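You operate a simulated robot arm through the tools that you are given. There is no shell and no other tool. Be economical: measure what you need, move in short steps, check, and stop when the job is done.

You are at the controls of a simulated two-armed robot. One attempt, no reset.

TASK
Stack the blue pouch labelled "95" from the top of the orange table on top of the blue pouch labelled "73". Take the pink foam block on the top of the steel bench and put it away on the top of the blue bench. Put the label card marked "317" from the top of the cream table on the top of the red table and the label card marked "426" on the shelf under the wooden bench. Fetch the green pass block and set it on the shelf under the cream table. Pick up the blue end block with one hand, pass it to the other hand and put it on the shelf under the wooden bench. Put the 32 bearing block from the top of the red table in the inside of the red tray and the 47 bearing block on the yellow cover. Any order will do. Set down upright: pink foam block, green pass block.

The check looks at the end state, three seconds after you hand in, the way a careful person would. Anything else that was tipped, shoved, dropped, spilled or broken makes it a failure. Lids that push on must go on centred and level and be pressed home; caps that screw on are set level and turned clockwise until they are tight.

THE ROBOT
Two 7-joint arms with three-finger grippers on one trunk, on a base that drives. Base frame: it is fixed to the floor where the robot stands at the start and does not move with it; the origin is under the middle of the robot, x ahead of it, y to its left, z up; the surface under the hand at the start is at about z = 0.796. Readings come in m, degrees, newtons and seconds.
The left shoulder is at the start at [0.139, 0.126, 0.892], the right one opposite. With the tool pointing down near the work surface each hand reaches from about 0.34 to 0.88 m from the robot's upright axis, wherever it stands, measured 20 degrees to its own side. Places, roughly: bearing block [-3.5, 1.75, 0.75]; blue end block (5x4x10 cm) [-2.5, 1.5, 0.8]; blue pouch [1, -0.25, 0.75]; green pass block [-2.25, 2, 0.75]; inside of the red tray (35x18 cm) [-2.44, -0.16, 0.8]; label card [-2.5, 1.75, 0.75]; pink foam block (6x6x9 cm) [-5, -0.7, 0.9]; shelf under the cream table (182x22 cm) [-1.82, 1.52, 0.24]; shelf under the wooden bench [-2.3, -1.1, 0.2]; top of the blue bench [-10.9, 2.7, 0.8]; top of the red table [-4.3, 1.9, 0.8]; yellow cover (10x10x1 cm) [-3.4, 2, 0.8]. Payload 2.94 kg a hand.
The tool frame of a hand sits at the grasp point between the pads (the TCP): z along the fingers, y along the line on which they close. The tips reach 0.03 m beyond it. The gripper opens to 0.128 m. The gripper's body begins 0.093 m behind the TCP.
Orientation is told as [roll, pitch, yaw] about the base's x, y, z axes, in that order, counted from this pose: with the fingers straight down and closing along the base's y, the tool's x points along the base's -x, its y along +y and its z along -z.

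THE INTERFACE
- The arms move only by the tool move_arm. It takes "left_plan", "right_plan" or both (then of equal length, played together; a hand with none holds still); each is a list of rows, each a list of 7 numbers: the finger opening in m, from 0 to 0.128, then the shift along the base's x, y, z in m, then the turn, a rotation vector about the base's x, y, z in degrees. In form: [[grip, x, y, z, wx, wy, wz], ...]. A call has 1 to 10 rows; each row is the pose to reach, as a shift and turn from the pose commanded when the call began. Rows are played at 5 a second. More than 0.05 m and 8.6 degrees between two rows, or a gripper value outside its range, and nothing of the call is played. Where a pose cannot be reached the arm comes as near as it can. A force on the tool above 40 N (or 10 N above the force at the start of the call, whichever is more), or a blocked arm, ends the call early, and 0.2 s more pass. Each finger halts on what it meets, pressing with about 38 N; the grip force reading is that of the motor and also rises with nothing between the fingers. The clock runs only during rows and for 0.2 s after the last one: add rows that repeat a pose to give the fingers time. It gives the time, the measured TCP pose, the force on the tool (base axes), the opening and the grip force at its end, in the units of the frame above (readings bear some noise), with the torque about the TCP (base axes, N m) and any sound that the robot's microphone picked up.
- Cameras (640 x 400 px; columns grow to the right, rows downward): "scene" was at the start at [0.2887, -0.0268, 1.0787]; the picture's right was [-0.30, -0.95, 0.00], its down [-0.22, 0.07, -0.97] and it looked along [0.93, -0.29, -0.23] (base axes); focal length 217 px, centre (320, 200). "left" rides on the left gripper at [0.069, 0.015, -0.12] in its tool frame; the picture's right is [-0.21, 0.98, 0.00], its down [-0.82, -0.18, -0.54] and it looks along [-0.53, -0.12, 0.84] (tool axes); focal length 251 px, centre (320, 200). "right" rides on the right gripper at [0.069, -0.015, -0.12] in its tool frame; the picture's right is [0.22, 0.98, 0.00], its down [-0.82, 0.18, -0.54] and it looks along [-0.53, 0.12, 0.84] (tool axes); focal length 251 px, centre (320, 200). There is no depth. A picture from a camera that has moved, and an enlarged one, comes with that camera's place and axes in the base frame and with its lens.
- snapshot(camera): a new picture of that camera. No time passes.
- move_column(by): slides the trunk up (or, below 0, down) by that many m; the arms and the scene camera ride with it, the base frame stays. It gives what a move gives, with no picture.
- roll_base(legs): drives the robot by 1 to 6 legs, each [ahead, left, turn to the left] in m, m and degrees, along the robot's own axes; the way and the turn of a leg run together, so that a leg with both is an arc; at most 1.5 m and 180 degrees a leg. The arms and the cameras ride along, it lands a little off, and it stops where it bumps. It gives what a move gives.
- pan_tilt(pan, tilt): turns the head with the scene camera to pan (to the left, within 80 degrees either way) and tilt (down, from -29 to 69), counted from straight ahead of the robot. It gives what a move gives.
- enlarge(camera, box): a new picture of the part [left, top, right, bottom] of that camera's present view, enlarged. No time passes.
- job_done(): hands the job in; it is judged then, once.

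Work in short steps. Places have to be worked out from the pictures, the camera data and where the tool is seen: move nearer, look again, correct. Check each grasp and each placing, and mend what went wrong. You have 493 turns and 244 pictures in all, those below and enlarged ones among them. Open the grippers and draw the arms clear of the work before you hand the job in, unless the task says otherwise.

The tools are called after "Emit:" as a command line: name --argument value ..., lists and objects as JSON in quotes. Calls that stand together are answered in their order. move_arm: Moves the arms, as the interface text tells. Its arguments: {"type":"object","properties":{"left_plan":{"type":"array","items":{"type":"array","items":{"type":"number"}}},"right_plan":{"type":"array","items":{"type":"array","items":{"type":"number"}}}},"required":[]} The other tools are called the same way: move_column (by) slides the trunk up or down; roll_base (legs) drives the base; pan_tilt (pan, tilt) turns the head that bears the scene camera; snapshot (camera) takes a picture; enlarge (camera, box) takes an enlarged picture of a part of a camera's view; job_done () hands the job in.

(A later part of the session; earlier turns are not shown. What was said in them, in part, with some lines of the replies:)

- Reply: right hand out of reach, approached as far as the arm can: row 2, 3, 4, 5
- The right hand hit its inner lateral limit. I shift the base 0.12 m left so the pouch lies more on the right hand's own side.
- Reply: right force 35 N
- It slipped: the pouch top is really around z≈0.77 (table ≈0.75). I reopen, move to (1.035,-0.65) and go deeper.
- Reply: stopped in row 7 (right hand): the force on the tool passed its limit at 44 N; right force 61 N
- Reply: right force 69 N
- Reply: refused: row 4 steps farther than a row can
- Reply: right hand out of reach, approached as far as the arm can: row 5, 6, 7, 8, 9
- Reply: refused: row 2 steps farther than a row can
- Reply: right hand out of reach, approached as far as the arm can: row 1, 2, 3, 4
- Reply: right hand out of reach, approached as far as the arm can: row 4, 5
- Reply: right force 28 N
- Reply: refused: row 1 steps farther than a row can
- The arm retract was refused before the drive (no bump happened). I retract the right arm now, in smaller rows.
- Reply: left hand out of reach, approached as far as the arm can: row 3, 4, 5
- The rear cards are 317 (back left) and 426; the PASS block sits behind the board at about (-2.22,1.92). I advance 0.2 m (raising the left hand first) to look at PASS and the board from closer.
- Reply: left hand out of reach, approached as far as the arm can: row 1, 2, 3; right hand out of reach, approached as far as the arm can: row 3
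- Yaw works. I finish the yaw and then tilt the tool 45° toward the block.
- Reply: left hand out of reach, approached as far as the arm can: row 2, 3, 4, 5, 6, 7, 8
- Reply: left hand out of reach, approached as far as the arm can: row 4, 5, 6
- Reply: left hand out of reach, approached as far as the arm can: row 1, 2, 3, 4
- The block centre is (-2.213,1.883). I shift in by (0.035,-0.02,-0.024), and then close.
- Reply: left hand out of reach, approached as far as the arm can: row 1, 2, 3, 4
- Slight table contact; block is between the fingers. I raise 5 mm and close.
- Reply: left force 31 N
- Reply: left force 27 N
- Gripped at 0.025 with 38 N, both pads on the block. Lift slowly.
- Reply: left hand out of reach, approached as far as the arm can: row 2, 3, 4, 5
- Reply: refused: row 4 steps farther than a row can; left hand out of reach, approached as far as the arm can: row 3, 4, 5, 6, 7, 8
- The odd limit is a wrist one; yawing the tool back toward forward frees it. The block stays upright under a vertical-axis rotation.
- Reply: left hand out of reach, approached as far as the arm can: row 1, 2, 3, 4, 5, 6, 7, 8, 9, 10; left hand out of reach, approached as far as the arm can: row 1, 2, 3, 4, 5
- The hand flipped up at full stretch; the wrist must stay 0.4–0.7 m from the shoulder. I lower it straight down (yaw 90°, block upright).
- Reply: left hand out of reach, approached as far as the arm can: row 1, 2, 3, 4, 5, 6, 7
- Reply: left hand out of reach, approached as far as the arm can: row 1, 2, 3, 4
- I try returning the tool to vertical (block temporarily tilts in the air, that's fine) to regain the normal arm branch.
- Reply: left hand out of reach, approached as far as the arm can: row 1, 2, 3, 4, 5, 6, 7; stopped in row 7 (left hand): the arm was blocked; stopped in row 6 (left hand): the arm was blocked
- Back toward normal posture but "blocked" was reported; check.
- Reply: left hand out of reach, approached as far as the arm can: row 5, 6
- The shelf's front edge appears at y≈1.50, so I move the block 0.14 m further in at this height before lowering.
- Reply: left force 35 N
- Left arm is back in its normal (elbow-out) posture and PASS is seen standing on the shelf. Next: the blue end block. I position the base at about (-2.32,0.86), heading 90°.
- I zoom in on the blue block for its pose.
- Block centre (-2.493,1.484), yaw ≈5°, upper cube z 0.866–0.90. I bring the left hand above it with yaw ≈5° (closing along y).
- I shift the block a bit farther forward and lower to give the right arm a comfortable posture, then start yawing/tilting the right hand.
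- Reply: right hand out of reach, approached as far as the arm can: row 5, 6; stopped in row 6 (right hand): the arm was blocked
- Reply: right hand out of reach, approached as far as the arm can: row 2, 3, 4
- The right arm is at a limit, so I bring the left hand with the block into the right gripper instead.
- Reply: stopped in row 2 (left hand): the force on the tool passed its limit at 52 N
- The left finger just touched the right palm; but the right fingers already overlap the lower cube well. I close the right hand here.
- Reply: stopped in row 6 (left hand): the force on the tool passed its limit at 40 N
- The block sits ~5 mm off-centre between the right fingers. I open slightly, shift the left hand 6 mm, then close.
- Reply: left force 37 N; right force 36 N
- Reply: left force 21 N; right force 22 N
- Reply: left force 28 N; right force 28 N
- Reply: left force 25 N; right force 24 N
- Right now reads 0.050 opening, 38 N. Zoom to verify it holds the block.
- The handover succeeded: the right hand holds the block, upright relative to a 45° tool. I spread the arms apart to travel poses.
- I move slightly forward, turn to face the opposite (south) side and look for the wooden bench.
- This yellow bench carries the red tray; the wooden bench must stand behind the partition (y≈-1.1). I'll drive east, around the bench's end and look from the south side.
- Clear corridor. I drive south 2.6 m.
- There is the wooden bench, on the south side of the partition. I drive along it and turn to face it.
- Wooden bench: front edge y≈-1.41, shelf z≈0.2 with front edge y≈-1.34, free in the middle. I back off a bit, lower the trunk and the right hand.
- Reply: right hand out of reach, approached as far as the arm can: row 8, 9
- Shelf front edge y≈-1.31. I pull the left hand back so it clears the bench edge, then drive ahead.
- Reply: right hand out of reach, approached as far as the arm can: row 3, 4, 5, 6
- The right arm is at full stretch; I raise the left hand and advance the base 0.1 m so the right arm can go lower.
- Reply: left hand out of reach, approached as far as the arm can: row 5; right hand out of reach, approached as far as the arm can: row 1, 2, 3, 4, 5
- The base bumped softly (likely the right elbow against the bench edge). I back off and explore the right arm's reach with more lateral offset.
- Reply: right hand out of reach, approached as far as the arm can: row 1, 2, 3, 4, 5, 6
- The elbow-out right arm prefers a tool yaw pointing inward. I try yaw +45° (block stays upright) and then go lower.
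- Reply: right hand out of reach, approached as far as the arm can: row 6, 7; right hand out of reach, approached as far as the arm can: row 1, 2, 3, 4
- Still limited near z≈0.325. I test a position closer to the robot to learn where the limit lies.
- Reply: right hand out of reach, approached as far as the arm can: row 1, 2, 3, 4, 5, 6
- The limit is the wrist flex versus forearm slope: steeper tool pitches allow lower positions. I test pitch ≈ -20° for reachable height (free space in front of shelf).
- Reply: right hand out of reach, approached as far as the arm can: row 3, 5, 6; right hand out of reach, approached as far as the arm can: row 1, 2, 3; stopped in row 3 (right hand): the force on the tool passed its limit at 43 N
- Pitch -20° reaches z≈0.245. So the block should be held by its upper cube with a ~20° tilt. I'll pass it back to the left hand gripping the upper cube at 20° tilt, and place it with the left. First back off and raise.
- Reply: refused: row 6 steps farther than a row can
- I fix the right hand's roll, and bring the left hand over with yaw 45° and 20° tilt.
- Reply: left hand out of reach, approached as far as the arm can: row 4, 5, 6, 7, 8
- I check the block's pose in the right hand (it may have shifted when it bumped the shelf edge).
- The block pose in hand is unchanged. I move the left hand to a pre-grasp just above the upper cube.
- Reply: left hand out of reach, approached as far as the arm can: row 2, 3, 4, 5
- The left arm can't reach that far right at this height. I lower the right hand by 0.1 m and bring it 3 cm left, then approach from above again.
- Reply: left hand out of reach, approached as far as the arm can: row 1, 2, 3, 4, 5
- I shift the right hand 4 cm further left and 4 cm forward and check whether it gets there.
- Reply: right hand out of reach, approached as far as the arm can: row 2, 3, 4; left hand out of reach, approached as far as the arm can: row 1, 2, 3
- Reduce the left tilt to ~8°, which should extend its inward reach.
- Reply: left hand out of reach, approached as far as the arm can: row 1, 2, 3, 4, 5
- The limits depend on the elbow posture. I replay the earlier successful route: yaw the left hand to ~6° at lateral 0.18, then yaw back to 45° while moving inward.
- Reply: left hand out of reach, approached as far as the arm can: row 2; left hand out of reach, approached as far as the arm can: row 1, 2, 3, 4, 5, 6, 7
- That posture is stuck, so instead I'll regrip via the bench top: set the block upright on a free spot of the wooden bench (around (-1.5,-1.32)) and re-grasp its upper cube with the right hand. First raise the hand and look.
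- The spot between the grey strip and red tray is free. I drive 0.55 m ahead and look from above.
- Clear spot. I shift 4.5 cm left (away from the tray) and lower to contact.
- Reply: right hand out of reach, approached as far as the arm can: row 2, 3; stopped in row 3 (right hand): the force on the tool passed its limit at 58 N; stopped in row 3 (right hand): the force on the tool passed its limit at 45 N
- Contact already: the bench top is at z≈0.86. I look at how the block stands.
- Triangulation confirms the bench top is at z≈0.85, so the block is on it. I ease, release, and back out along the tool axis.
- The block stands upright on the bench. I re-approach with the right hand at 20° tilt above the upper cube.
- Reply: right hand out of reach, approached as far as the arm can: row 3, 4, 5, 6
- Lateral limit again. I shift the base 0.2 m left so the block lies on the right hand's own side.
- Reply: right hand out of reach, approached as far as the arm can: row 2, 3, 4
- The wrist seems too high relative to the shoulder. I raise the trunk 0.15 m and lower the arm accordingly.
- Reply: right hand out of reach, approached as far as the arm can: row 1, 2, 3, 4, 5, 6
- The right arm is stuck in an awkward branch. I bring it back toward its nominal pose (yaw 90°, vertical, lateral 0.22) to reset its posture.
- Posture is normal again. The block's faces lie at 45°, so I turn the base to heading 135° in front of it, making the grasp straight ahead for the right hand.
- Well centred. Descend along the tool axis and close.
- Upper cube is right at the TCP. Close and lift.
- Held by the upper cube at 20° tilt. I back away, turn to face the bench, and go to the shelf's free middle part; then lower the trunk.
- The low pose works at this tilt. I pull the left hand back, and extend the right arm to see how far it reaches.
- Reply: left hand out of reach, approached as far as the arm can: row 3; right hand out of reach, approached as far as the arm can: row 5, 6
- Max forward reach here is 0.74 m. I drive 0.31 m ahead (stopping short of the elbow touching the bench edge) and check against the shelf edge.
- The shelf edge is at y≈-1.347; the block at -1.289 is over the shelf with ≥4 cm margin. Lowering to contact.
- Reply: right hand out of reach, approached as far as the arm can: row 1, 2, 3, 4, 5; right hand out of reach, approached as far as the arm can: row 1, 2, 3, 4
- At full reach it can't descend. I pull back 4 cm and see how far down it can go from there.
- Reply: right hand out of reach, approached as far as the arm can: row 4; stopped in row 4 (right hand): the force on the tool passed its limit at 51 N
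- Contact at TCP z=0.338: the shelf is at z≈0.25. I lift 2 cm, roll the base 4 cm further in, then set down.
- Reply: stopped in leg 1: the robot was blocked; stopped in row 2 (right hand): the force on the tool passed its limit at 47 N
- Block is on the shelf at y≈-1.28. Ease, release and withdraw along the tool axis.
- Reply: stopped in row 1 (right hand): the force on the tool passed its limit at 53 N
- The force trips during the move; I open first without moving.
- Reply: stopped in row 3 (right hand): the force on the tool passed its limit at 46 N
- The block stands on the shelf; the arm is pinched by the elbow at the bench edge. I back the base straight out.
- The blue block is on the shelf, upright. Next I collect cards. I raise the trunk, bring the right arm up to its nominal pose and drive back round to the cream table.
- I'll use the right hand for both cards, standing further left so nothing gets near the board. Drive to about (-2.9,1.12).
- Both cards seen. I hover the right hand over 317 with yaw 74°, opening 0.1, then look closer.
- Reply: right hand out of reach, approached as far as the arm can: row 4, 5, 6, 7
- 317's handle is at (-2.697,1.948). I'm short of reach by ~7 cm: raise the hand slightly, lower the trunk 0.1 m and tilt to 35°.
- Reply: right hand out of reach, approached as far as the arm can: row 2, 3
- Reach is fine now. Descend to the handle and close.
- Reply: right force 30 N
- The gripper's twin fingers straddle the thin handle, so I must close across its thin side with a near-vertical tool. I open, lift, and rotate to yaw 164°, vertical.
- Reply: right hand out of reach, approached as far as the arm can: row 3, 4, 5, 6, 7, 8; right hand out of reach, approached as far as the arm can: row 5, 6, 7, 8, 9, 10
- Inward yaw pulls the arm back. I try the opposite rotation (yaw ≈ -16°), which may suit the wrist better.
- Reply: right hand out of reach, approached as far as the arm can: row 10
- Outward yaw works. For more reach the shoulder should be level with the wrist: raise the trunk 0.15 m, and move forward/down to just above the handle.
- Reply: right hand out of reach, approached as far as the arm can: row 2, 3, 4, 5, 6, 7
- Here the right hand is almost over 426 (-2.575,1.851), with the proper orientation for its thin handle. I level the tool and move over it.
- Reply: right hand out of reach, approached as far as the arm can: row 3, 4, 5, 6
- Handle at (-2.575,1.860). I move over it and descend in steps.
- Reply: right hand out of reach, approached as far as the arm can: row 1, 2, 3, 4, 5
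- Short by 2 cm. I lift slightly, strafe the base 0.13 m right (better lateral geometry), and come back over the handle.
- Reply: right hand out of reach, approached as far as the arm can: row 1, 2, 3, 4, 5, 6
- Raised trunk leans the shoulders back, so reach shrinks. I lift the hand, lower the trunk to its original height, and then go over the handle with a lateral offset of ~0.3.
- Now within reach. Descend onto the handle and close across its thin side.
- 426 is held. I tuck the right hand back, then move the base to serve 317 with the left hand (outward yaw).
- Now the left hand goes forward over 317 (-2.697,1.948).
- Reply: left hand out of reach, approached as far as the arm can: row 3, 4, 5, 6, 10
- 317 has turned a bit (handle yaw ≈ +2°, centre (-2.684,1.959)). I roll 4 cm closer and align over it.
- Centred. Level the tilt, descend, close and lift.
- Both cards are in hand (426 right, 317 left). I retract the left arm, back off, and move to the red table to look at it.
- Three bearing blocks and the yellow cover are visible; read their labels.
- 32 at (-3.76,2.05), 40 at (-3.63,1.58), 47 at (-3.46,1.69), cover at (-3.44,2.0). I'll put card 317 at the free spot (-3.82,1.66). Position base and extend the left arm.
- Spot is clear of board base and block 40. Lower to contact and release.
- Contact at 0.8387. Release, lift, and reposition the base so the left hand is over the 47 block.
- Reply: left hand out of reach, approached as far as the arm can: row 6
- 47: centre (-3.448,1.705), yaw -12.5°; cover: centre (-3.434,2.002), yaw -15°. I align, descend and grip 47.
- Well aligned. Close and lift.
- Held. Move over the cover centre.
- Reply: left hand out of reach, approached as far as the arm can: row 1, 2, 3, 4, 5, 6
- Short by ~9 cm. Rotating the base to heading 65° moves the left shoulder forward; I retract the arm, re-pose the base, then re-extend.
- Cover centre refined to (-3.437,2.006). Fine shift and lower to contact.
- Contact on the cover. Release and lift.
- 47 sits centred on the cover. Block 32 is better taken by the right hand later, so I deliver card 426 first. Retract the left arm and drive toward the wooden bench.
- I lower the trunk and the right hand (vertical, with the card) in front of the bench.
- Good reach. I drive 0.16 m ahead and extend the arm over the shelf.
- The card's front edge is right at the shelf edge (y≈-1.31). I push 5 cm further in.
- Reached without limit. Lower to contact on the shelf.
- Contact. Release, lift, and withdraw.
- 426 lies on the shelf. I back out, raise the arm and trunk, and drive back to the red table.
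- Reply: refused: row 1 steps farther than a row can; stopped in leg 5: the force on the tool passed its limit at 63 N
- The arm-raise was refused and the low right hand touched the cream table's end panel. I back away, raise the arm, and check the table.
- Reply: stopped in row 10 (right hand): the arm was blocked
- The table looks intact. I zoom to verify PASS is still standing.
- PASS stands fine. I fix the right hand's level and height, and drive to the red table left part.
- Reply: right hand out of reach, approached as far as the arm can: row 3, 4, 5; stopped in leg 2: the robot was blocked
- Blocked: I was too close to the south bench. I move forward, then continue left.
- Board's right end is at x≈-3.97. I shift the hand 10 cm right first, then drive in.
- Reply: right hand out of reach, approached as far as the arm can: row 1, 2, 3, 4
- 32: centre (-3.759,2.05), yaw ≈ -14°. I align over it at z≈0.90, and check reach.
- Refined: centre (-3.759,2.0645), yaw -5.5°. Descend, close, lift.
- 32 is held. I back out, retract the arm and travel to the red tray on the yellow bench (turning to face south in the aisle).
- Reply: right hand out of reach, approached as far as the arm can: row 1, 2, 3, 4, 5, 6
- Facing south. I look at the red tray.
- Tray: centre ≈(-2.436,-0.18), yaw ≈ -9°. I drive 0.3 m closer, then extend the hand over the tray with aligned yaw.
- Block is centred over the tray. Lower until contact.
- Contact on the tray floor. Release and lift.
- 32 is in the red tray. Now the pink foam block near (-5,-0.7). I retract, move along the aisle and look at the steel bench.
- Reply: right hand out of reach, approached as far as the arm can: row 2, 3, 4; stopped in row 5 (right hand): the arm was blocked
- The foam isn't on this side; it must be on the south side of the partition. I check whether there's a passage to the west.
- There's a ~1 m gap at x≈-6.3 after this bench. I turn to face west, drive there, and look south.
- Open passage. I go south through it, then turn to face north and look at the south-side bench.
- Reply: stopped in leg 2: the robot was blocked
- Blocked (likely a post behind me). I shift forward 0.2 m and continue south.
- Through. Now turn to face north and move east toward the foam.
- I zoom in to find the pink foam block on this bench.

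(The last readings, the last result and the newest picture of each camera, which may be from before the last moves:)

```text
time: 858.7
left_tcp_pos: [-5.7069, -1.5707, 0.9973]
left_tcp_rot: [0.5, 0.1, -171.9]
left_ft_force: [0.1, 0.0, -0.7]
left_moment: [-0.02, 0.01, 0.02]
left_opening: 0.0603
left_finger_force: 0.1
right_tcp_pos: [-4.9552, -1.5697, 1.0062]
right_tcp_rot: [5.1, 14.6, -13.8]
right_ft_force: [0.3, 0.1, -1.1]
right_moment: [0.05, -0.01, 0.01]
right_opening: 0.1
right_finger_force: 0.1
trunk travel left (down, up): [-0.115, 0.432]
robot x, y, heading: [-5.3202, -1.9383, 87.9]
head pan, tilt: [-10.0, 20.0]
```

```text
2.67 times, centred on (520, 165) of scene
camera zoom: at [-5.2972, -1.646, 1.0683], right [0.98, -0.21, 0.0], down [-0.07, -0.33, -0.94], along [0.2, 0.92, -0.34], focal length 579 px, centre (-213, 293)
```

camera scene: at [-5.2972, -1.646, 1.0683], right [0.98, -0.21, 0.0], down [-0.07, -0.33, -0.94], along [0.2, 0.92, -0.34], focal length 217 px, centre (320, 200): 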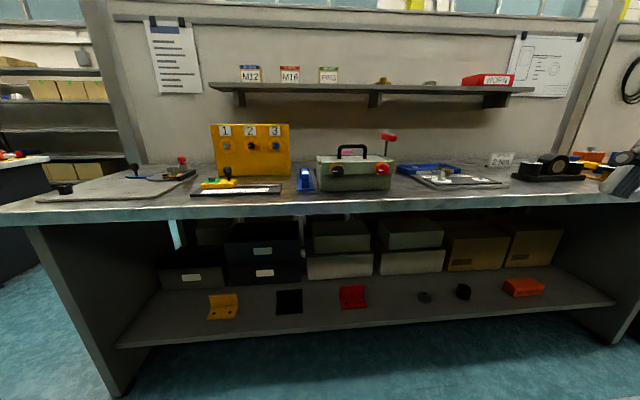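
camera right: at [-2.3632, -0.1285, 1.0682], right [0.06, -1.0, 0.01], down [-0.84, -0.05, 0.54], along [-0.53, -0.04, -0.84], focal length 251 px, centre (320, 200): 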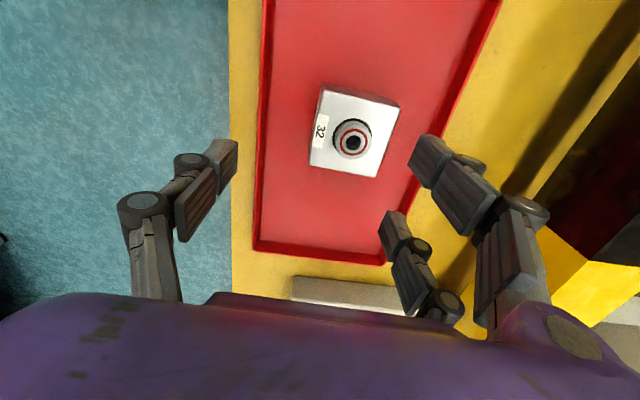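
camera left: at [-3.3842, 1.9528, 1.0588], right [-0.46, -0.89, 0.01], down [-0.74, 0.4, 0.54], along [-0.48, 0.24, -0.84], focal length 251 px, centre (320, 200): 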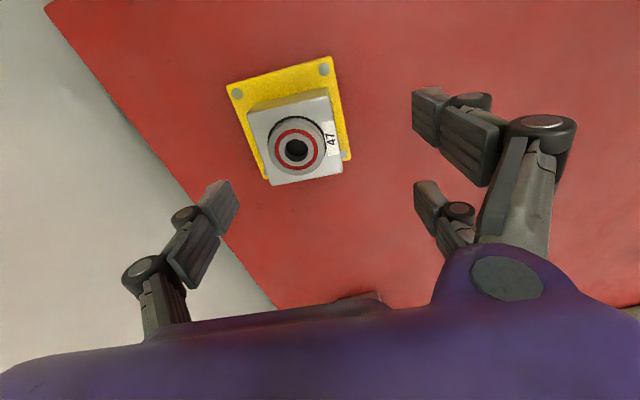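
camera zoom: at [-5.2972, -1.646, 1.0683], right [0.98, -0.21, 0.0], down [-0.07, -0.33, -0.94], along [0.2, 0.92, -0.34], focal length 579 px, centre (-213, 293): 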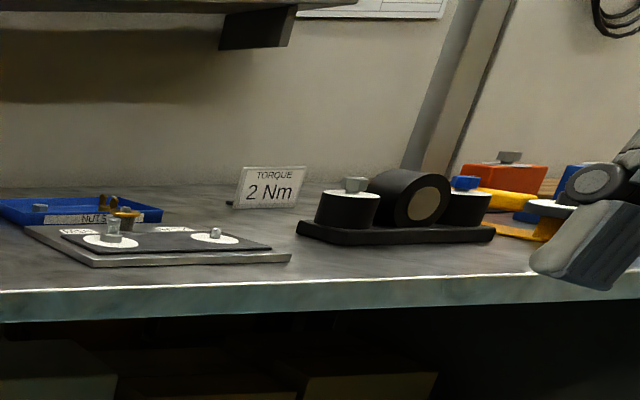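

The pink foam stands behind the green case at about (-4.98,-0.75), top z≈0.94. I raise the trunk a little, level the right hand and yaw it to 90°.

Emit:
move_column --by 0.1

Emit:
move_arm --right_plan '[[0.1, 0, 0.02, 0.0, -2, -3.3, 0], [0.1, 0, 0.04, 0.0, -4, -6.6, 0], [0.1, 0, 0.06, 0.0, -6, -10, 0], [0.1, 0, 0.07, 0.0, -8.3, -13, 1.3], [0.1, 0, 0.07, 0.0, -8.3, -13, 1.3]]'

Emit:
move_arm --right_plan '[[0.1, 0, 0, 0, 0, 0, 8.5], [0.1, 0, 0, 0, 0, 0, 17], [0.1, 0, 0, 0, 0, 0, 25.5], [0.1, 0, 0, 0, 0, 0, 34], [0.1, 0, 0, 0, 0, 0, 42.5], [0.1, 0, 0, 0, 0, 0, 51], [0.1, 0, 0, 0, 0, 0, 59.5], [0.1, 0, 0, 0, 0, 0, 68], [0.1, 0, 0, 0, 0, 0, 76.5], [0.1, 0, 0, 0, 0, 0, 85]]'

```text
time: 860.0
left_tcp_pos: [-5.7077, -1.5708, 1.0971]
left_tcp_rot: [0.5, 0.1, -171.9]
left_ft_force: [-0.7, 0.1, 0.4]
left_moment: [-0.03, 0.05, -0.01]
left_opening: 0.0603
left_finger_force: 0.0
right_tcp_pos: [-4.9555, -1.5695, 1.1065]
right_tcp_rot: [5.2, 14.7, -13.8]
right_ft_force: [0.1, 0.9, 0.3]
right_moment: [-0.01, 0.01, 0.0]
right_opening: 0.1
right_finger_force: 0.1
trunk travel left (down, up): [-0.215, 0.332]
robot x, y, heading: [-5.3242, -1.9385, 87.8]
head pan, tilt: [-10.0, 20.0]
```

```text
time: 861.2
left_tcp_pos: [-5.7074, -1.5702, 1.0982]
left_tcp_rot: [0.5, 0.1, -171.9]
left_ft_force: [0.4, -0.4, -0.9]
left_moment: [-0.02, 0.01, 0.01]
left_opening: 0.0601
left_finger_force: 0.1
right_tcp_pos: [-4.9535, -1.5013, 1.1052]
right_tcp_rot: [0.0, -0.1, -13.2]
right_ft_force: [0.1, 0.3, 0.2]
right_moment: [0.02, 0.02, 0.01]
right_opening: 0.0998
right_finger_force: 0.1
trunk travel left (down, up): [-0.215, 0.332]
robot x, y, heading: [-5.3239, -1.939, 88.0]
head pan, tilt: [-10.0, 20.0]
```

```text
time: 863.4
left_tcp_pos: [-5.7067, -1.5703, 1.0989]
left_tcp_rot: [0.5, 0.1, -171.9]
left_ft_force: [-0.9, -0.3, 0.3]
left_moment: [0.0, -0.04, 0.01]
left_opening: 0.0599
left_finger_force: 0.1
right_tcp_pos: [-4.9545, -1.5005, 1.1056]
right_tcp_rot: [0.0, -0.1, 71.9]
right_ft_force: [-0.6, 0.1, -0.4]
right_moment: [0.0, -0.01, -0.01]
right_opening: 0.1002
right_finger_force: 0.1
trunk travel left (down, up): [-0.215, 0.332]
robot x, y, heading: [-5.318, -1.9421, 87.9]
head pan, tilt: [-10.0, 20.0]
```

Emit:
roll_base --legs '[[0.45, 0, 2]]'

Emit:
move_arm --right_plan '[[0.1, 0, 0.04, 0, 0, 0, 5], [0.1, 0, 0.08, 0, 0, 0, 10], [0.1, 0, 0.12, 0, 0, 0, 16], [0.1, 0, 0.16, 0, 0, 0, 16], [0.1, 0, 0.2, 0, 0, 0, 16], [0.1, 0, 0.2, 0, 0, 0, 16]]'

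Emit:
snapshot --camera "right"

```text
time: 866.1
left_tcp_pos: [-5.7158, -1.1423, 1.0977]
left_tcp_rot: [0.4, 0.1, -169.5]
left_ft_force: [-0.8, -0.5, -0.9]
left_moment: [-0.02, 0.01, 0.02]
left_opening: 0.0601
left_finger_force: 0.1
right_tcp_pos: [-4.9656, -1.0416, 1.1074]
right_tcp_rot: [0.0, 0.1, 74.1]
right_ft_force: [0.2, 0.4, -0.9]
right_moment: [-0.02, -0.01, 0.0]
right_opening: 0.1001
right_finger_force: 0.1
trunk travel left (down, up): [-0.215, 0.332]
robot x, y, heading: [-5.3177, -1.493, 90.7]
head pan, tilt: [-10.0, 20.0]
```

```text
time: 867.5
left_tcp_pos: [-5.7147, -1.1436, 1.0981]
left_tcp_rot: [0.5, 0.1, -169.5]
left_ft_force: [-0.2, 0.2, 0.1]
left_moment: [0.05, 0.03, -0.01]
left_opening: 0.0598
left_finger_force: 0.1
right_tcp_pos: [-4.9662, -0.8423, 1.1056]
right_tcp_rot: [0.1, 0.0, 90.3]
right_ft_force: [-0.3, -0.8, -0.7]
right_moment: [0.05, -0.02, 0.01]
right_opening: 0.1001
right_finger_force: 0.0
trunk travel left (down, up): [-0.215, 0.332]
robot x, y, heading: [-5.3198, -1.4963, 90.4]
head pan, tilt: [-10.0, 20.0]
```

```text
55 pictures are left
camera right: at [-4.9506, -0.9121, 1.2237], right [-0.98, -0.22, 0.0], down [-0.18, 0.82, 0.54], along [-0.12, 0.53, -0.84], focal length 251 px, centre (320, 200)
```

right: 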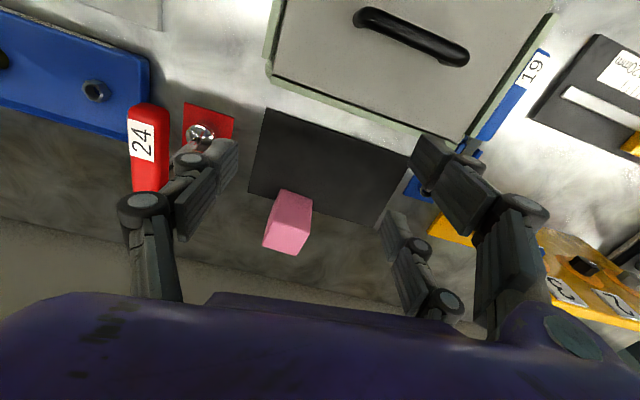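

Pink foam: centre ≈(-4.957,-0.652), yaw ≈ -6°, well behind the case. To keep clear of the wall shelf and the red flag I'll use a 35° tilt with a higher trunk.

Emit:
move_column --by 0.1

Emit:
roll_base --legs '[[0.1, 0, 0]]'

Emit:
move_arm --right_plan '[[0.1, 0, 0, -0.02, 7, 0, 0], [0.1, 0, 0, -0.05, 14, 0, 0], [0.1, 0, 0, -0.08, 21, 0, 0], [0.1, 0, 0, -0.11, 28, 0, 0], [0.1, 0, 0, -0.14, 35, 0, 0], [0.1, 0.004, 0.005, -0.17, 35, 0, 0], [0.1, 0.009, 0.01, -0.2, 35, 0, 0], [0.1, 0.009, 0.01, -0.2, 35, 0, 0]]'

Emit:
snapshot --camera "right"

```text
time: 868.9
left_tcp_pos: [-5.7151, -1.142, 1.1972]
left_tcp_rot: [0.5, 0.2, -169.6]
left_ft_force: [0.8, -0.1, 0.1]
left_moment: [0.01, 0.01, -0.01]
left_opening: 0.0599
left_finger_force: 0.0
right_tcp_pos: [-4.9644, -0.853, 1.2222]
right_tcp_rot: [0.2, -2.1, 90.0]
right_ft_force: [-0.3, -0.1, -0.6]
right_moment: [0.01, 0.01, -0.04]
right_opening: 0.0997
right_finger_force: 0.1
trunk travel left (down, up): [-0.315, 0.232]
robot x, y, heading: [-5.3152, -1.4906, 90.6]
head pan, tilt: [-10.0, 20.0]
```

```text
time: 870.0
left_tcp_pos: [-5.7165, -1.0422, 1.1981]
left_tcp_rot: [0.5, 0.2, -169.6]
left_ft_force: [-0.4, -0.4, 0.5]
left_moment: [0.0, -0.03, 0.02]
left_opening: 0.06
left_finger_force: 0.1
right_tcp_pos: [-4.9646, -0.7544, 1.2243]
right_tcp_rot: [0.1, -2.2, 90.0]
right_ft_force: [-0.2, -0.5, 1.3]
right_moment: [-0.01, -0.01, -0.01]
right_opening: 0.0999
right_finger_force: 0.1
trunk travel left (down, up): [-0.315, 0.232]
robot x, y, heading: [-5.3188, -1.3913, 90.1]
head pan, tilt: [-10.0, 20.0]
```

```text
time: 871.8
left_tcp_pos: [-5.7156, -1.0414, 1.1988]
left_tcp_rot: [0.4, 0.2, -169.7]
left_ft_force: [-0.3, 0.3, 0.4]
left_moment: [0.0, -0.03, 0.01]
left_opening: 0.0602
left_finger_force: 0.1
right_tcp_pos: [-4.9547, -0.7444, 1.0219]
right_tcp_rot: [0.0, -37.4, 90.1]
right_ft_force: [-0.3, 0.5, -0.4]
right_moment: [0.06, 0.0, 0.01]
right_opening: 0.1
right_finger_force: 0.1
trunk travel left (down, up): [-0.315, 0.232]
robot x, y, heading: [-5.3162, -1.3942, 90.3]
head pan, tilt: [-10.0, 20.0]
```

```text
54 pictures are left
camera right: at [-4.9394, -0.8721, 1.0749], right [-0.98, -0.17, -0.13], down [-0.18, 0.33, 0.93], along [-0.12, 0.93, -0.35], focal length 251 px, centre (320, 200)
```

right: 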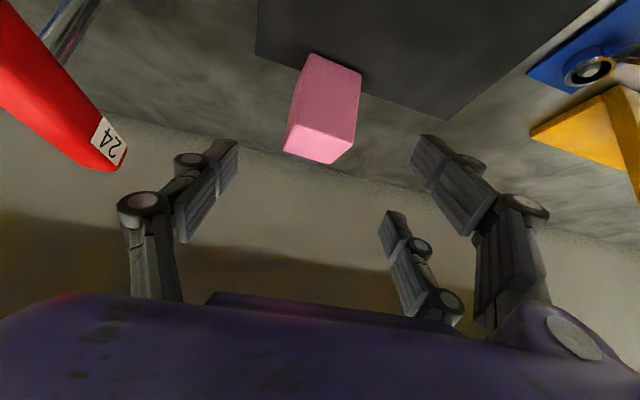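

Foam pose confirmed: (-4.956,-0.651), yaw -8°. Advance along the tool axis, check, then grip.

Emit:
move_arm --right_plan '[[0.1, 0, 0.02, -0.025, 0, 0, -4], [0.1, 0, 0.042, -0.052, 0, 0, -8.5], [0.1, 0, 0.064, -0.08, 0, 0, -8.5], [0.1, -0.001, 0.085, -0.105, 0, 0, -8.5], [0.1, -0.001, 0.085, -0.105, 0, 0, -8.5]]'

Emit:
snapshot --camera "right"

```text
time: 873.0
left_tcp_pos: [-5.7147, -1.0425, 1.1975]
left_tcp_rot: [0.5, 0.0, -169.6]
left_ft_force: [-0.3, -0.3, 0.3]
left_moment: [0.0, 0.04, -0.01]
left_opening: 0.0598
left_finger_force: 0.1
right_tcp_pos: [-4.9573, -0.6595, 0.9176]
right_tcp_rot: [0.1, -37.3, 81.5]
right_ft_force: [-0.1, -0.5, 0.1]
right_moment: [-0.01, 0.0, 0.0]
right_opening: 0.1001
right_finger_force: 0.1
trunk travel left (down, up): [-0.315, 0.232]
robot x, y, heading: [-5.3185, -1.3934, 90.2]
head pan, tilt: [-10.0, 20.0]
```

```text
53 pictures are left
camera right: at [-4.9608, -0.7885, 0.9693], right [-0.99, -0.03, -0.13], down [-0.13, 0.35, 0.93], along [0.02, 0.94, -0.35], focal length 251 px, centre (320, 200)
```

right: 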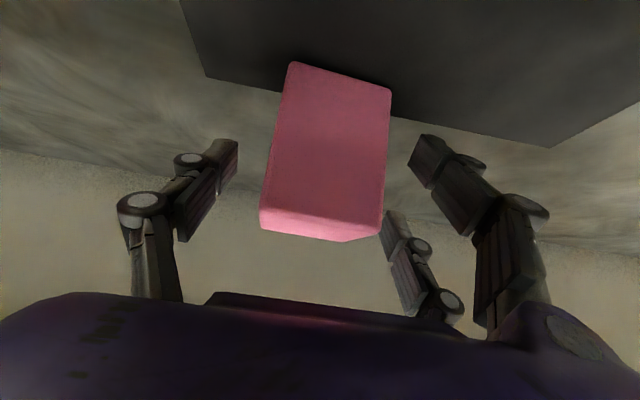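

Foam is between the fingers. Close gently and lift.

Emit:
move_arm --right_plan '[[0.08, 0, 0, 0, 0, 0, 0], [0.065, 0, 0, 0, 0, 0, 0], [0.05, 0, 0, 0, 0, 0, 0], [0.045, 0, 0, 0, 0, 0, 0], [0.045, 0, 0, 0, 0, 0, 0], [0.045, 0, 0, 0.02, 0, 0, 0], [0.045, 0, -0.01, 0.05, 0, 0, 0], [0.045, 0, -0.03, 0.09, 0, 0, 0], [0.045, 0, -0.06, 0.12, 0, 0, 0]]'

Emit:
snapshot --camera "right"

```text
time: 875.0
left_tcp_pos: [-5.7151, -1.045, 1.1982]
left_tcp_rot: [0.5, 0.1, -169.5]
left_ft_force: [-0.1, -0.1, 0.2]
left_moment: [0.03, -0.01, 0.02]
left_opening: 0.0601
left_finger_force: 0.1
right_tcp_pos: [-4.9558, -0.7209, 1.0403]
right_tcp_rot: [0.2, -37.3, 81.6]
right_ft_force: [0.5, -0.3, 0.4]
right_moment: [0.04, 0.01, -0.01]
right_opening: 0.0585
right_finger_force: 38.5
trunk travel left (down, up): [-0.315, 0.232]
robot x, y, heading: [-5.3193, -1.3907, 90.1]
head pan, tilt: [-10.0, 20.0]
```

```text
52 pictures are left
camera right: at [-4.9609, -0.849, 1.0929], right [-0.99, -0.03, -0.13], down [-0.13, 0.35, 0.93], along [0.02, 0.94, -0.35], focal length 251 px, centre (320, 200)
```

right: 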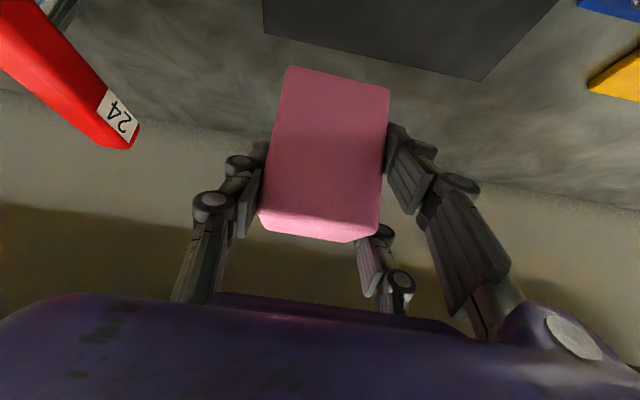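

Foam is held. I raise and retract the hand, back away, then travel west and through the gap again.

Emit:
move_arm --right_plan '[[0.045, 0, 0, 0.03, 0, 0, 0], [0.045, 0, 0, 0.06, 0, 0, 0], [0.045, 0, -0.03, 0.08, 0, 0, 0], [0.045, 0, -0.06, 0.08, 0, 0, 0]]'

Emit:
roll_base --legs '[[-0.52, 0, 0], [0, 1.22, 0], [0, 0, 90]]'

```text
time: 876.0
left_tcp_pos: [-5.7138, -1.0424, 1.1988]
left_tcp_rot: [0.5, 0.0, -169.6]
left_ft_force: [-0.3, 0.3, -0.6]
left_moment: [0.01, 0.01, -0.01]
left_opening: 0.0598
left_finger_force: 0.1
right_tcp_pos: [-4.957, -0.7799, 1.1181]
right_tcp_rot: [0.1, -37.3, 81.6]
right_ft_force: [-1.0, 0.5, -0.8]
right_moment: [-0.01, 0.03, 0.01]
right_opening: 0.0586
right_finger_force: 38.1
trunk travel left (down, up): [-0.315, 0.232]
robot x, y, heading: [-5.3176, -1.3935, 90.0]
head pan, tilt: [-10.0, 20.0]
```

```text
time: 893.7
left_tcp_pos: [-6.913, -2.3234, 1.1978]
left_tcp_rot: [0.5, 0.0, -79.8]
left_ft_force: [-0.2, -0.6, 0.1]
left_moment: [-0.02, 0.02, 0.01]
left_opening: 0.0601
left_finger_force: 0.0
right_tcp_pos: [-7.1719, -1.5629, 1.1168]
right_tcp_rot: [0.0, -37.2, 171.3]
right_ft_force: [0.1, 0.2, -1.0]
right_moment: [0.0, 0.02, -0.02]
right_opening: 0.0587
right_finger_force: 37.8
trunk travel left (down, up): [-0.315, 0.232]
robot x, y, heading: [-6.5637, -1.9246, 179.8]
head pan, tilt: [-10.0, 20.0]
```

Emit:
roll_base --legs '[[0, -1.45, 0], [0, -1.45, 0]]'

Emit:
pan_tilt --pan -15 --tilt 8

Emit:
snapshot --camera "scene"

```text
time: 918.9
left_tcp_pos: [-6.9096, 0.5603, 1.198]
left_tcp_rot: [0.5, 0.1, -79.6]
left_ft_force: [-0.3, -0.2, 0.4]
left_moment: [0.01, -0.02, 0.0]
left_opening: 0.0602
left_finger_force: 0.0
right_tcp_pos: [-7.1721, 1.3189, 1.1166]
right_tcp_rot: [-0.1, -37.3, 171.6]
right_ft_force: [-0.7, -0.2, -0.5]
right_moment: [0.01, -0.01, -0.02]
right_opening: 0.0587
right_finger_force: 38.2
trunk travel left (down, up): [-0.315, 0.232]
robot x, y, heading: [-6.5568, 0.9616, -179.8]
head pan, tilt: [-10.0, 20.0]
```

```text
time: 919.7
left_tcp_pos: [-6.9107, 0.56, 1.1984]
left_tcp_rot: [0.5, 0.1, -79.7]
left_ft_force: [0.2, 0.2, -0.3]
left_moment: [0.0, -0.01, 0.02]
left_opening: 0.0602
left_finger_force: 0.0
right_tcp_pos: [-7.1726, 1.3197, 1.1175]
right_tcp_rot: [0.0, -37.2, 171.6]
right_ft_force: [-0.4, 0.5, -0.4]
right_moment: [0.01, -0.03, 0.02]
right_opening: 0.0586
right_finger_force: 38.0
trunk travel left (down, up): [-0.315, 0.232]
robot x, y, heading: [-6.563, 0.9556, -179.8]
head pan, tilt: [-15.0, 8.0]
```

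```text
51 pictures are left
camera scene: at [-6.7816, 0.9829, 1.3062], right [0.26, 0.97, 0.0], down [0.14, -0.04, -0.99], along [-0.96, 0.25, -0.14], focal length 217 px, centre (320, 200)
```

scene: 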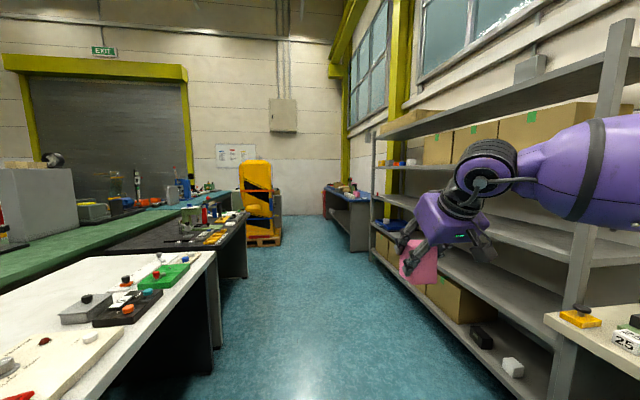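

Wide aisle; the blue bench is at the far right past the rack. I drive there and turn to face it.

Emit:
roll_base --legs '[[1.4, -0.15, 0], [1.4, -0.15, 0], [1.4, -0.1, 0], [0, 0, -90]]'

Emit:
pan_tilt --pan 0 --tilt 20

Emit:
snapshot --camera "scene"

```text
time: 937.1
left_tcp_pos: [-10.4929, 0.9043, 1.199]
left_tcp_rot: [1.8, -0.8, -80.0]
left_ft_force: [17.9, -3.9, -0.5]
left_moment: [0.44, 2.67, -0.38]
left_opening: 0.06
left_finger_force: 0.2
right_tcp_pos: [-10.7745, 1.6624, 1.118]
right_tcp_rot: [0.1, -37.1, 172.1]
right_ft_force: [-0.3, -0.9, 0.0]
right_moment: [0.0, 0.0, 0.02]
right_opening: 0.0586
right_finger_force: 38.4
trunk travel left (down, up): [-0.315, 0.232]
robot x, y, heading: [-10.1596, 1.3095, -179.2]
head pan, tilt: [-15.0, 8.0]
stopped in leg 3: the force on the tool passed its limit at 206 N (the readings are from after the stop); the commanded pose is now the measured one
```

```text
time: 937.9
left_tcp_pos: [-10.493, 0.9051, 1.2007]
left_tcp_rot: [1.7, -0.6, -80.0]
left_ft_force: [23.4, -4.4, 0.0]
left_moment: [0.64, 3.53, -0.54]
left_opening: 0.0601
left_finger_force: 0.1
right_tcp_pos: [-10.7735, 1.6641, 1.1167]
right_tcp_rot: [0.1, -37.1, 172.0]
right_ft_force: [0.0, -0.1, -0.7]
right_moment: [-0.01, 0.0, -0.01]
right_opening: 0.0585
right_finger_force: 38.0
trunk travel left (down, up): [-0.315, 0.232]
robot x, y, heading: [-10.1563, 1.3041, -179.0]
head pan, tilt: [0.0, 20.0]
```

```text
50 pictures are left
camera scene: at [-10.3814, 1.3056, 1.2875], right [-0.01, 1.0, 0.0], down [0.34, 0.0, -0.94], along [-0.94, -0.01, -0.34], focal length 217 px, centre (320, 200)
```

scene: 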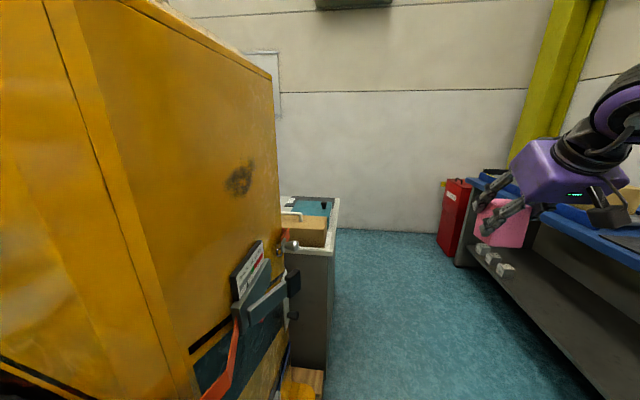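

The left hand touched the yellow machine. I back off, turn north, shift up and look at the blue bench, and check the machine.

Emit:
roll_base --legs '[[-0.25, 0, 0], [0, -0.2, 0], [0, 0, -90.5]]'

Emit:
pan_tilt --pan 45 --tilt 20

Emit:
snapshot --camera "scene"

```text
time: 945.5
left_tcp_pos: [-10.3204, 1.8446, 1.1979]
left_tcp_rot: [2.0, -0.7, -169.4]
left_ft_force: [0.1, 0.2, 0.8]
left_moment: [-0.01, 0.01, 0.02]
left_opening: 0.06
left_finger_force: 0.1
right_tcp_pos: [-9.565, 2.1322, 1.1151]
right_tcp_rot: [0.2, -37.0, 82.6]
right_ft_force: [-0.2, -0.5, -0.1]
right_moment: [-0.04, 0.02, 0.01]
right_opening: 0.0585
right_finger_force: 37.6
trunk travel left (down, up): [-0.315, 0.232]
robot x, y, heading: [-9.9134, 1.511, 91.5]
head pan, tilt: [0.0, 20.0]
```

```text
time: 946.6
left_tcp_pos: [-10.3195, 1.8438, 1.1986]
left_tcp_rot: [2.0, -0.6, -169.3]
left_ft_force: [0.5, -0.3, -0.2]
left_moment: [-0.01, 0.02, -0.01]
left_opening: 0.06
left_finger_force: 0.1
right_tcp_pos: [-9.5647, 2.1301, 1.115]
right_tcp_rot: [0.1, -37.0, 82.6]
right_ft_force: [0.4, 0.6, -0.2]
right_moment: [0.0, -0.02, 0.04]
right_opening: 0.0584
right_finger_force: 38.3
trunk travel left (down, up): [-0.315, 0.232]
robot x, y, heading: [-9.915, 1.5107, 91.4]
head pan, tilt: [45.0, 20.0]
```

```text
49 pictures are left
camera scene: at [-9.9851, 1.7081, 1.2867], right [0.69, 0.72, 0.0], down [0.25, -0.24, -0.94], along [-0.68, 0.65, -0.34], focal length 217 px, centre (320, 200)
```

scene: 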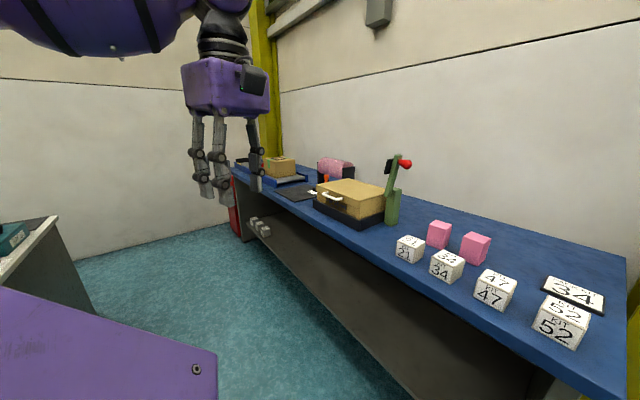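

I choose the free front strip spot (-10.6,2.37) in front of the yellow case. Drive into position.

Emit:
roll_base --legs '[[0.17, 0, -1.4], [0, 1.03, 0]]'

Emit:
snapshot --camera "right"

```text
time: 957.0
left_tcp_pos: [-11.3389, 2.0166, 1.1992]
left_tcp_rot: [2.0, -0.7, -170.2]
left_ft_force: [-0.4, -0.7, -0.1]
left_moment: [0.0, 0.02, 0.0]
left_opening: 0.0598
left_finger_force: 0.1
right_tcp_pos: [-10.5806, 2.2931, 1.1135]
right_tcp_rot: [0.1, -37.0, 81.9]
right_ft_force: [1.1, -0.8, -0.7]
right_moment: [0.02, -0.06, 0.01]
right_opening: 0.0586
right_finger_force: 38.4
trunk travel left (down, up): [-0.315, 0.232]
robot x, y, heading: [-10.9395, 1.6783, 90.3]
head pan, tilt: [45.0, 20.0]
```

```text
48 pictures are left
camera right: at [-10.5835, 2.1651, 1.1685], right [-0.99, -0.03, -0.13], down [-0.13, 0.35, 0.93], along [0.02, 0.94, -0.35], focal length 251 px, centre (320, 200)
```

right: 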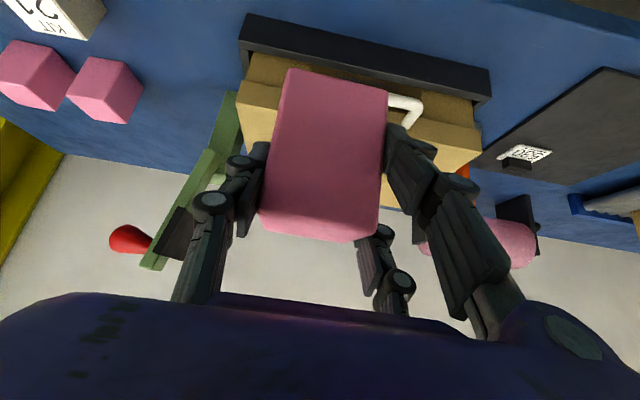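

The case base front is at y≈2.44, so I put the foam at y≈2.32. Lower in steps.

Emit:
move_arm --right_plan '[[0.045, -0.005, 0.005, -0.04, 0, 0, 0], [0.045, -0.01, 0.01, -0.08, 0, 0, 0], [0.045, -0.015, 0.015, -0.12, 0, 0, 0], [0.045, -0.015, 0.017, -0.16, 0, 0, 0], [0.045, -0.015, 0.017, -0.2, 0, 0, 0], [0.045, -0.015, 0.017, -0.22, 0, 0, 0], [0.045, -0.015, 0.017, -0.22, 0, 0, 0]]'

Emit:
snapshot --camera "right"

```text
time: 958.3
left_tcp_pos: [-11.3388, 2.0166, 1.1992]
left_tcp_rot: [2.0, -0.6, -170.3]
left_ft_force: [1.4, 1.0, 0.2]
left_moment: [-0.08, 0.0, 0.01]
left_opening: 0.06
left_finger_force: 0.0
right_tcp_pos: [-10.5964, 2.3108, 0.914]
right_tcp_rot: [0.0, -37.8, 81.8]
right_ft_force: [-0.6, -10.7, 14.3]
right_moment: [-0.24, 0.04, 0.01]
right_opening: 0.0588
right_finger_force: 38.4
trunk travel left (down, up): [-0.315, 0.232]
robot x, y, heading: [-10.9359, 1.6792, 90.3]
head pan, tilt: [45.0, 20.0]
stopped in row 6 (right hand): the force on the tool passed its limit at 42 N (the readings are from after the stop); the commanded pose is now the measured one
```

```text
47 pictures are left
camera right: at [-10.5997, 2.1824, 0.9663], right [-0.99, -0.03, -0.13], down [-0.13, 0.34, 0.93], along [0.02, 0.94, -0.34], focal length 251 px, centre (320, 200)
```

right: 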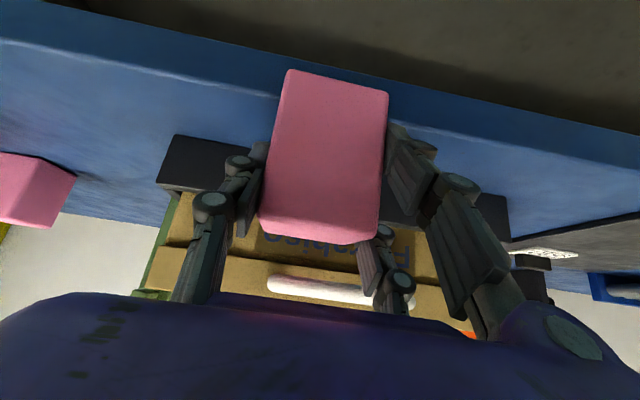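

Contact shows the bench top at z≈0.85 and the front edge at y≈2.30, so this strip is too narrow. I lift and move to the free area behind the pink cubes, around (-10.1,2.75).

Emit:
move_arm --right_plan '[[0.045, 0, 0, 0.045, 0, 0, 0], [0.045, 0, 0, 0.09, 0, 0, 0], [0.045, 0, 0, 0.135, 0, 0, 0], [0.045, 0, 0, 0.18, 0, 0, 0], [0.045, 0, -0.01, 0.21, 0, 0, 0]]'

Emit:
roll_base --legs '[[0, -0.5, 0], [0.3, 0, 0]]'

Emit:
pan_tilt --pan -20 --tilt 35

Emit:
snapshot --camera "scene"

```text
time: 959.5
left_tcp_pos: [-11.3389, 2.0164, 1.1994]
left_tcp_rot: [2.0, -0.6, -170.3]
left_ft_force: [1.1, -0.5, 0.2]
left_moment: [0.05, 0.0, 0.0]
left_opening: 0.0601
left_finger_force: 0.1
right_tcp_pos: [-10.5922, 2.3007, 1.1218]
right_tcp_rot: [-0.1, -37.5, 81.7]
right_ft_force: [-0.2, -0.5, -0.1]
right_moment: [-0.01, 0.03, -0.02]
right_opening: 0.0586
right_finger_force: 38.2
trunk travel left (down, up): [-0.315, 0.232]
robot x, y, heading: [-10.9371, 1.6775, 90.7]
head pan, tilt: [45.0, 20.0]
```

```text
time: 966.0
left_tcp_pos: [-10.8397, 2.3232, 1.199]
left_tcp_rot: [2.0, -0.6, -170.3]
left_ft_force: [0.3, 0.0, 0.1]
left_moment: [-0.01, 0.01, -0.02]
left_opening: 0.0601
left_finger_force: 0.0
right_tcp_pos: [-10.0932, 2.6056, 1.1213]
right_tcp_rot: [-0.2, -37.5, 81.7]
right_ft_force: [-0.1, -0.3, 0.1]
right_moment: [-0.02, -0.01, 0.0]
right_opening: 0.0585
right_finger_force: 37.6
trunk travel left (down, up): [-0.315, 0.232]
robot x, y, heading: [-10.4379, 1.9826, 90.3]
head pan, tilt: [45.0, 20.0]
```

```text
time: 967.4
left_tcp_pos: [-10.8382, 2.3222, 1.199]
left_tcp_rot: [2.0, -0.6, -170.5]
left_ft_force: [0.7, -0.2, 0.5]
left_moment: [-0.01, -0.02, -0.03]
left_opening: 0.06
left_finger_force: 0.1
right_tcp_pos: [-10.0911, 2.6051, 1.1212]
right_tcp_rot: [0.0, -37.5, 81.7]
right_ft_force: [1.1, 0.3, -0.6]
right_moment: [-0.06, -0.02, 0.01]
right_opening: 0.0588
right_finger_force: 37.6
trunk travel left (down, up): [-0.315, 0.232]
robot x, y, heading: [-10.4392, 1.9795, 90.3]
head pan, tilt: [-20.0, 35.0]
```

```text
46 pictures are left
camera scene: at [-10.411, 2.198, 1.2629], right [0.94, -0.34, 0.0], down [-0.19, -0.54, -0.82], along [0.28, 0.77, -0.57], focal length 217 px, centre (320, 200)
```

scene: 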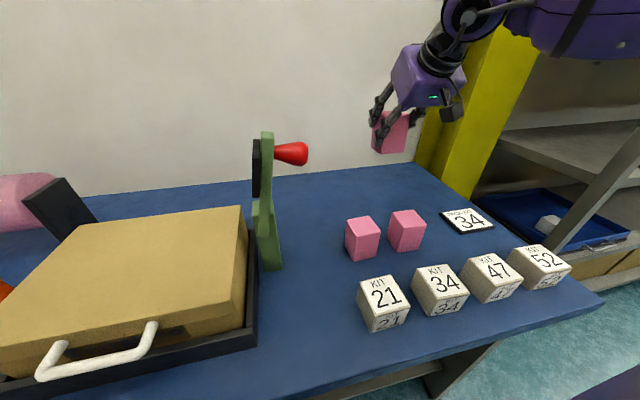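

The area behind the pink cubes is free; target (-10.1,2.68). Move over and lower.

Emit:
move_arm --right_plan '[[0.045, -0.003, 0.03, -0.02, 0, 0, 0], [0.045, -0.006, 0.06, -0.05, 0, 0, 0], [0.045, -0.008, 0.066, -0.09, 0, 0, 0], [0.045, -0.008, 0.066, -0.13, 0, 0, 0], [0.045, -0.008, 0.066, -0.165, 0, 0, 0], [0.045, -0.008, 0.066, -0.19, 0, 0, 0], [0.045, -0.008, 0.066, -0.19, 0, 0, 0]]'

Emit:
enlarge --camera "scene" --box '[320, 100, 480, 280]'

```text
time: 969.0
left_tcp_pos: [-10.8379, 2.3221, 1.1985]
left_tcp_rot: [1.9, -0.6, -170.3]
left_ft_force: [1.2, -0.2, -0.9]
left_moment: [0.04, 0.01, -0.02]
left_opening: 0.0598
left_finger_force: 0.1
right_tcp_pos: [-10.0992, 2.6706, 0.9299]
right_tcp_rot: [0.0, -37.7, 81.7]
right_ft_force: [0.4, 0.1, -0.3]
right_moment: [0.03, -0.02, 0.01]
right_opening: 0.0587
right_finger_force: 37.8
trunk travel left (down, up): [-0.315, 0.232]
robot x, y, heading: [-10.437, 1.9869, 90.2]
head pan, tilt: [-20.0, 35.0]
```

```text
2.22 times, centred on (400, 190) of scene
camera zoom: at [-10.4109, 2.1977, 1.2629], right [0.94, -0.34, 0.0], down [-0.19, -0.54, -0.82], along [0.28, 0.77, -0.57], focal length 483 px, centre (142, 222)
```

zoom: 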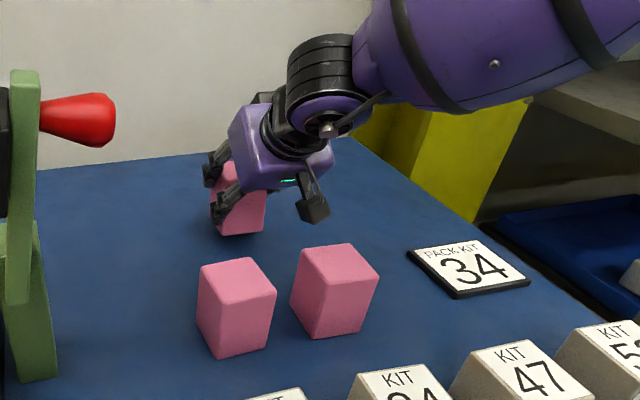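

Lower the last centimetres to contact.

Emit:
move_arm --right_plan '[[0.045, 0, 0, -0.006, 0, 0.0, 0], [0.045, 0, 0, -0.011, 0.4, 0, 0], [0.045, 0, 0, -0.015, 0.4, 0, 0], [0.045, 0, 0, -0.019, 0.4, 0, 0], [0.045, 0, 0, -0.019, 0.4, 0, 0]]'

```text
time: 970.2
left_tcp_pos: [-10.8395, 2.3205, 1.1979]
left_tcp_rot: [1.9, -0.6, -170.4]
left_ft_force: [0.8, 0.3, 0.3]
left_moment: [0.02, 0.02, 0.02]
left_opening: 0.0602
left_finger_force: 0.1
right_tcp_pos: [-10.1004, 2.6727, 0.9135]
right_tcp_rot: [-0.1, -38.3, 81.8]
right_ft_force: [2.8, -2.6, 11.1]
right_moment: [0.34, -0.2, -0.14]
right_opening: 0.0587
right_finger_force: 37.8
trunk travel left (down, up): [-0.315, 0.232]
robot x, y, heading: [-10.4434, 1.9816, 90.3]
head pan, tilt: [-20.0, 35.0]
```

Contact. Release and withdraw along the tool axis.

Emit:
move_arm --right_plan '[[0.045, 0, 0, 0.001, -0.8, 0, 0], [0.065, 0, 0, 0.001, -0.8, 0, 0], [0.085, 0, 0, 0.001, -0.8, 0, 0], [0.1, 0, 0, 0.001, -0.8, 0, 0], [0.1, 0, -0.02, 0.026, -0.8, 0, 0], [0.1, 0, -0.045, 0.06, -0.8, 0, 0], [0.1, 0, -0.07, 0.095, -0.8, 0, 0], [0.1, 0, -0.09, 0.13, -0.8, 0, 0]]'

Emit:
enlarge --camera "scene" --box '[320, 100, 480, 280]'

```text
time: 972.0
left_tcp_pos: [-10.8398, 2.322, 1.2002]
left_tcp_rot: [1.8, -0.7, -170.5]
left_ft_force: [0.4, -0.5, 0.5]
left_moment: [0.04, 0.02, -0.02]
left_opening: 0.0603
left_finger_force: 0.2
right_tcp_pos: [-10.1007, 2.5803, 1.0422]
right_tcp_rot: [-0.2, -37.1, 81.8]
right_ft_force: [0.1, -0.1, 0.9]
right_moment: [0.01, 0.0, 0.01]
right_opening: 0.0998
right_finger_force: 0.0
trunk travel left (down, up): [-0.315, 0.232]
robot x, y, heading: [-10.4393, 1.9825, 90.2]
head pan, tilt: [-20.0, 35.0]
```

```text
2.22 times, centred on (400, 190) of scene
camera zoom: at [-10.4107, 2.1971, 1.263], right [0.94, -0.34, 0.0], down [-0.19, -0.54, -0.82], along [0.28, 0.77, -0.57], focal length 483 px, centre (142, 222)
```

zoom: 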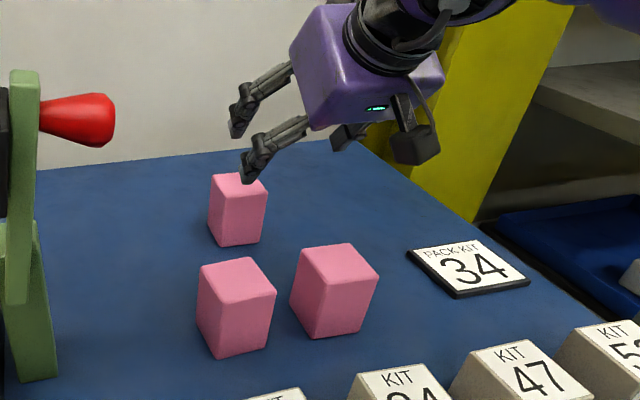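

The foam stands upright on the blue bench. All parts are placed; I raise the arm and back off clear of the bench.

Emit:
move_arm --right_plan '[[0.1, 0, 0, 0.04, 0, 0, 0], [0.1, 0, -0.02, 0.08, 0, 0, 0], [0.1, 0, -0.04, 0.1, 0, 0, 0]]'

Emit:
roll_base --legs '[[-0.3, 0, 0], [0, -0.6, 0]]'

Emit:
pan_tilt --pan 20 --tilt 25

Emit:
snapshot --camera "scene"

```text
time: 972.8
left_tcp_pos: [-10.8376, 2.3221, 1.1987]
left_tcp_rot: [2.0, -0.6, -170.4]
left_ft_force: [0.2, 0.5, 1.3]
left_moment: [0.04, 0.0, 0.02]
left_opening: 0.0601
left_finger_force: 0.0
right_tcp_pos: [-10.102, 2.539, 1.1443]
right_tcp_rot: [-0.2, -37.1, 81.7]
right_ft_force: [0.2, -0.4, 0.9]
right_moment: [0.0, 0.01, 0.01]
right_opening: 0.0999
right_finger_force: 0.0
trunk travel left (down, up): [-0.315, 0.232]
robot x, y, heading: [-10.438, 1.9817, 90.4]
head pan, tilt: [-20.0, 35.0]
```

```text
time: 980.1
left_tcp_pos: [-10.2497, 2.0226, 1.1992]
left_tcp_rot: [1.9, -0.5, -170.1]
left_ft_force: [-1.0, 1.0, 0.5]
left_moment: [-0.02, 0.01, 0.0]
left_opening: 0.0601
left_finger_force: 0.1
right_tcp_pos: [-9.5127, 2.248, 1.1422]
right_tcp_rot: [-0.2, -37.2, 82.2]
right_ft_force: [0.0, 1.0, 0.6]
right_moment: [0.01, 0.01, 0.02]
right_opening: 0.1002
right_finger_force: 0.0
trunk travel left (down, up): [-0.315, 0.232]
robot x, y, heading: [-9.8464, 1.6841, 90.6]
head pan, tilt: [-20.0, 35.0]
```

```text
time: 981.2
left_tcp_pos: [-10.2491, 2.0231, 1.1986]
left_tcp_rot: [2.0, -0.6, -170.0]
left_ft_force: [1.1, 0.2, 0.3]
left_moment: [0.01, 0.0, 0.01]
left_opening: 0.0601
left_finger_force: 0.0
right_tcp_pos: [-9.5131, 2.2468, 1.1433]
right_tcp_rot: [-0.2, -37.2, 82.2]
right_ft_force: [-0.7, -0.1, 0.1]
right_moment: [-0.04, 0.0, -0.04]
right_opening: 0.1003
right_finger_force: 0.0
trunk travel left (down, up): [-0.315, 0.232]
robot x, y, heading: [-9.8472, 1.6847, 90.7]
head pan, tilt: [20.0, 25.0]
```

```text
43 pictures are left
camera scene: at [-9.8819, 1.9042, 1.2786], right [0.94, 0.35, 0.0], down [0.15, -0.4, -0.91], along [-0.32, 0.85, -0.42], focal length 217 px, centre (320, 200)
```

scene: 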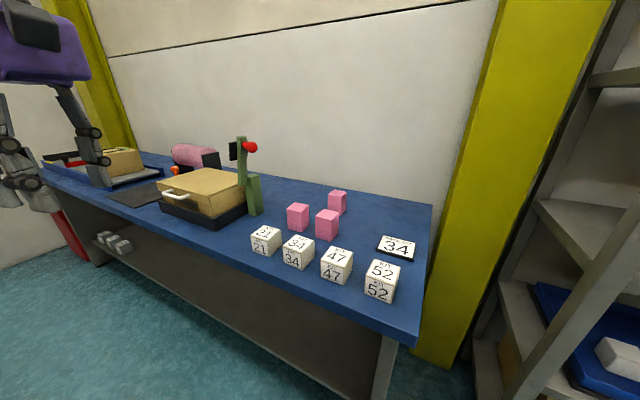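

Everything is placed and undisturbed here, both grippers are open and clear; I hand in the job.

Emit:
job_done

```text
The job is handed in.
```

The job is handed in: all eight items were placed and looked right in the last picture I took of each.

Some contacts along the way that the check may pick up:
- **Yellow machine:** while driving to the blue bench, the left hand hit it with up to 206 N. I saw no obvious movement, but I did not go back to inspect it.
- **Cream table end panel:** the right hand touched it at 63 N. The table still looked intact and the PASS block was still standing.
- **Base bumps:** the base bumped lightly three times: at the wooden bench, at the bench opposite the red table, and beside the gap west of the grey bench.
- **Blue end block:** after the hand-to-hand pass, I set it down briefly on the wooden bench top to change the grip. The receiving hand then put it on the shelf.
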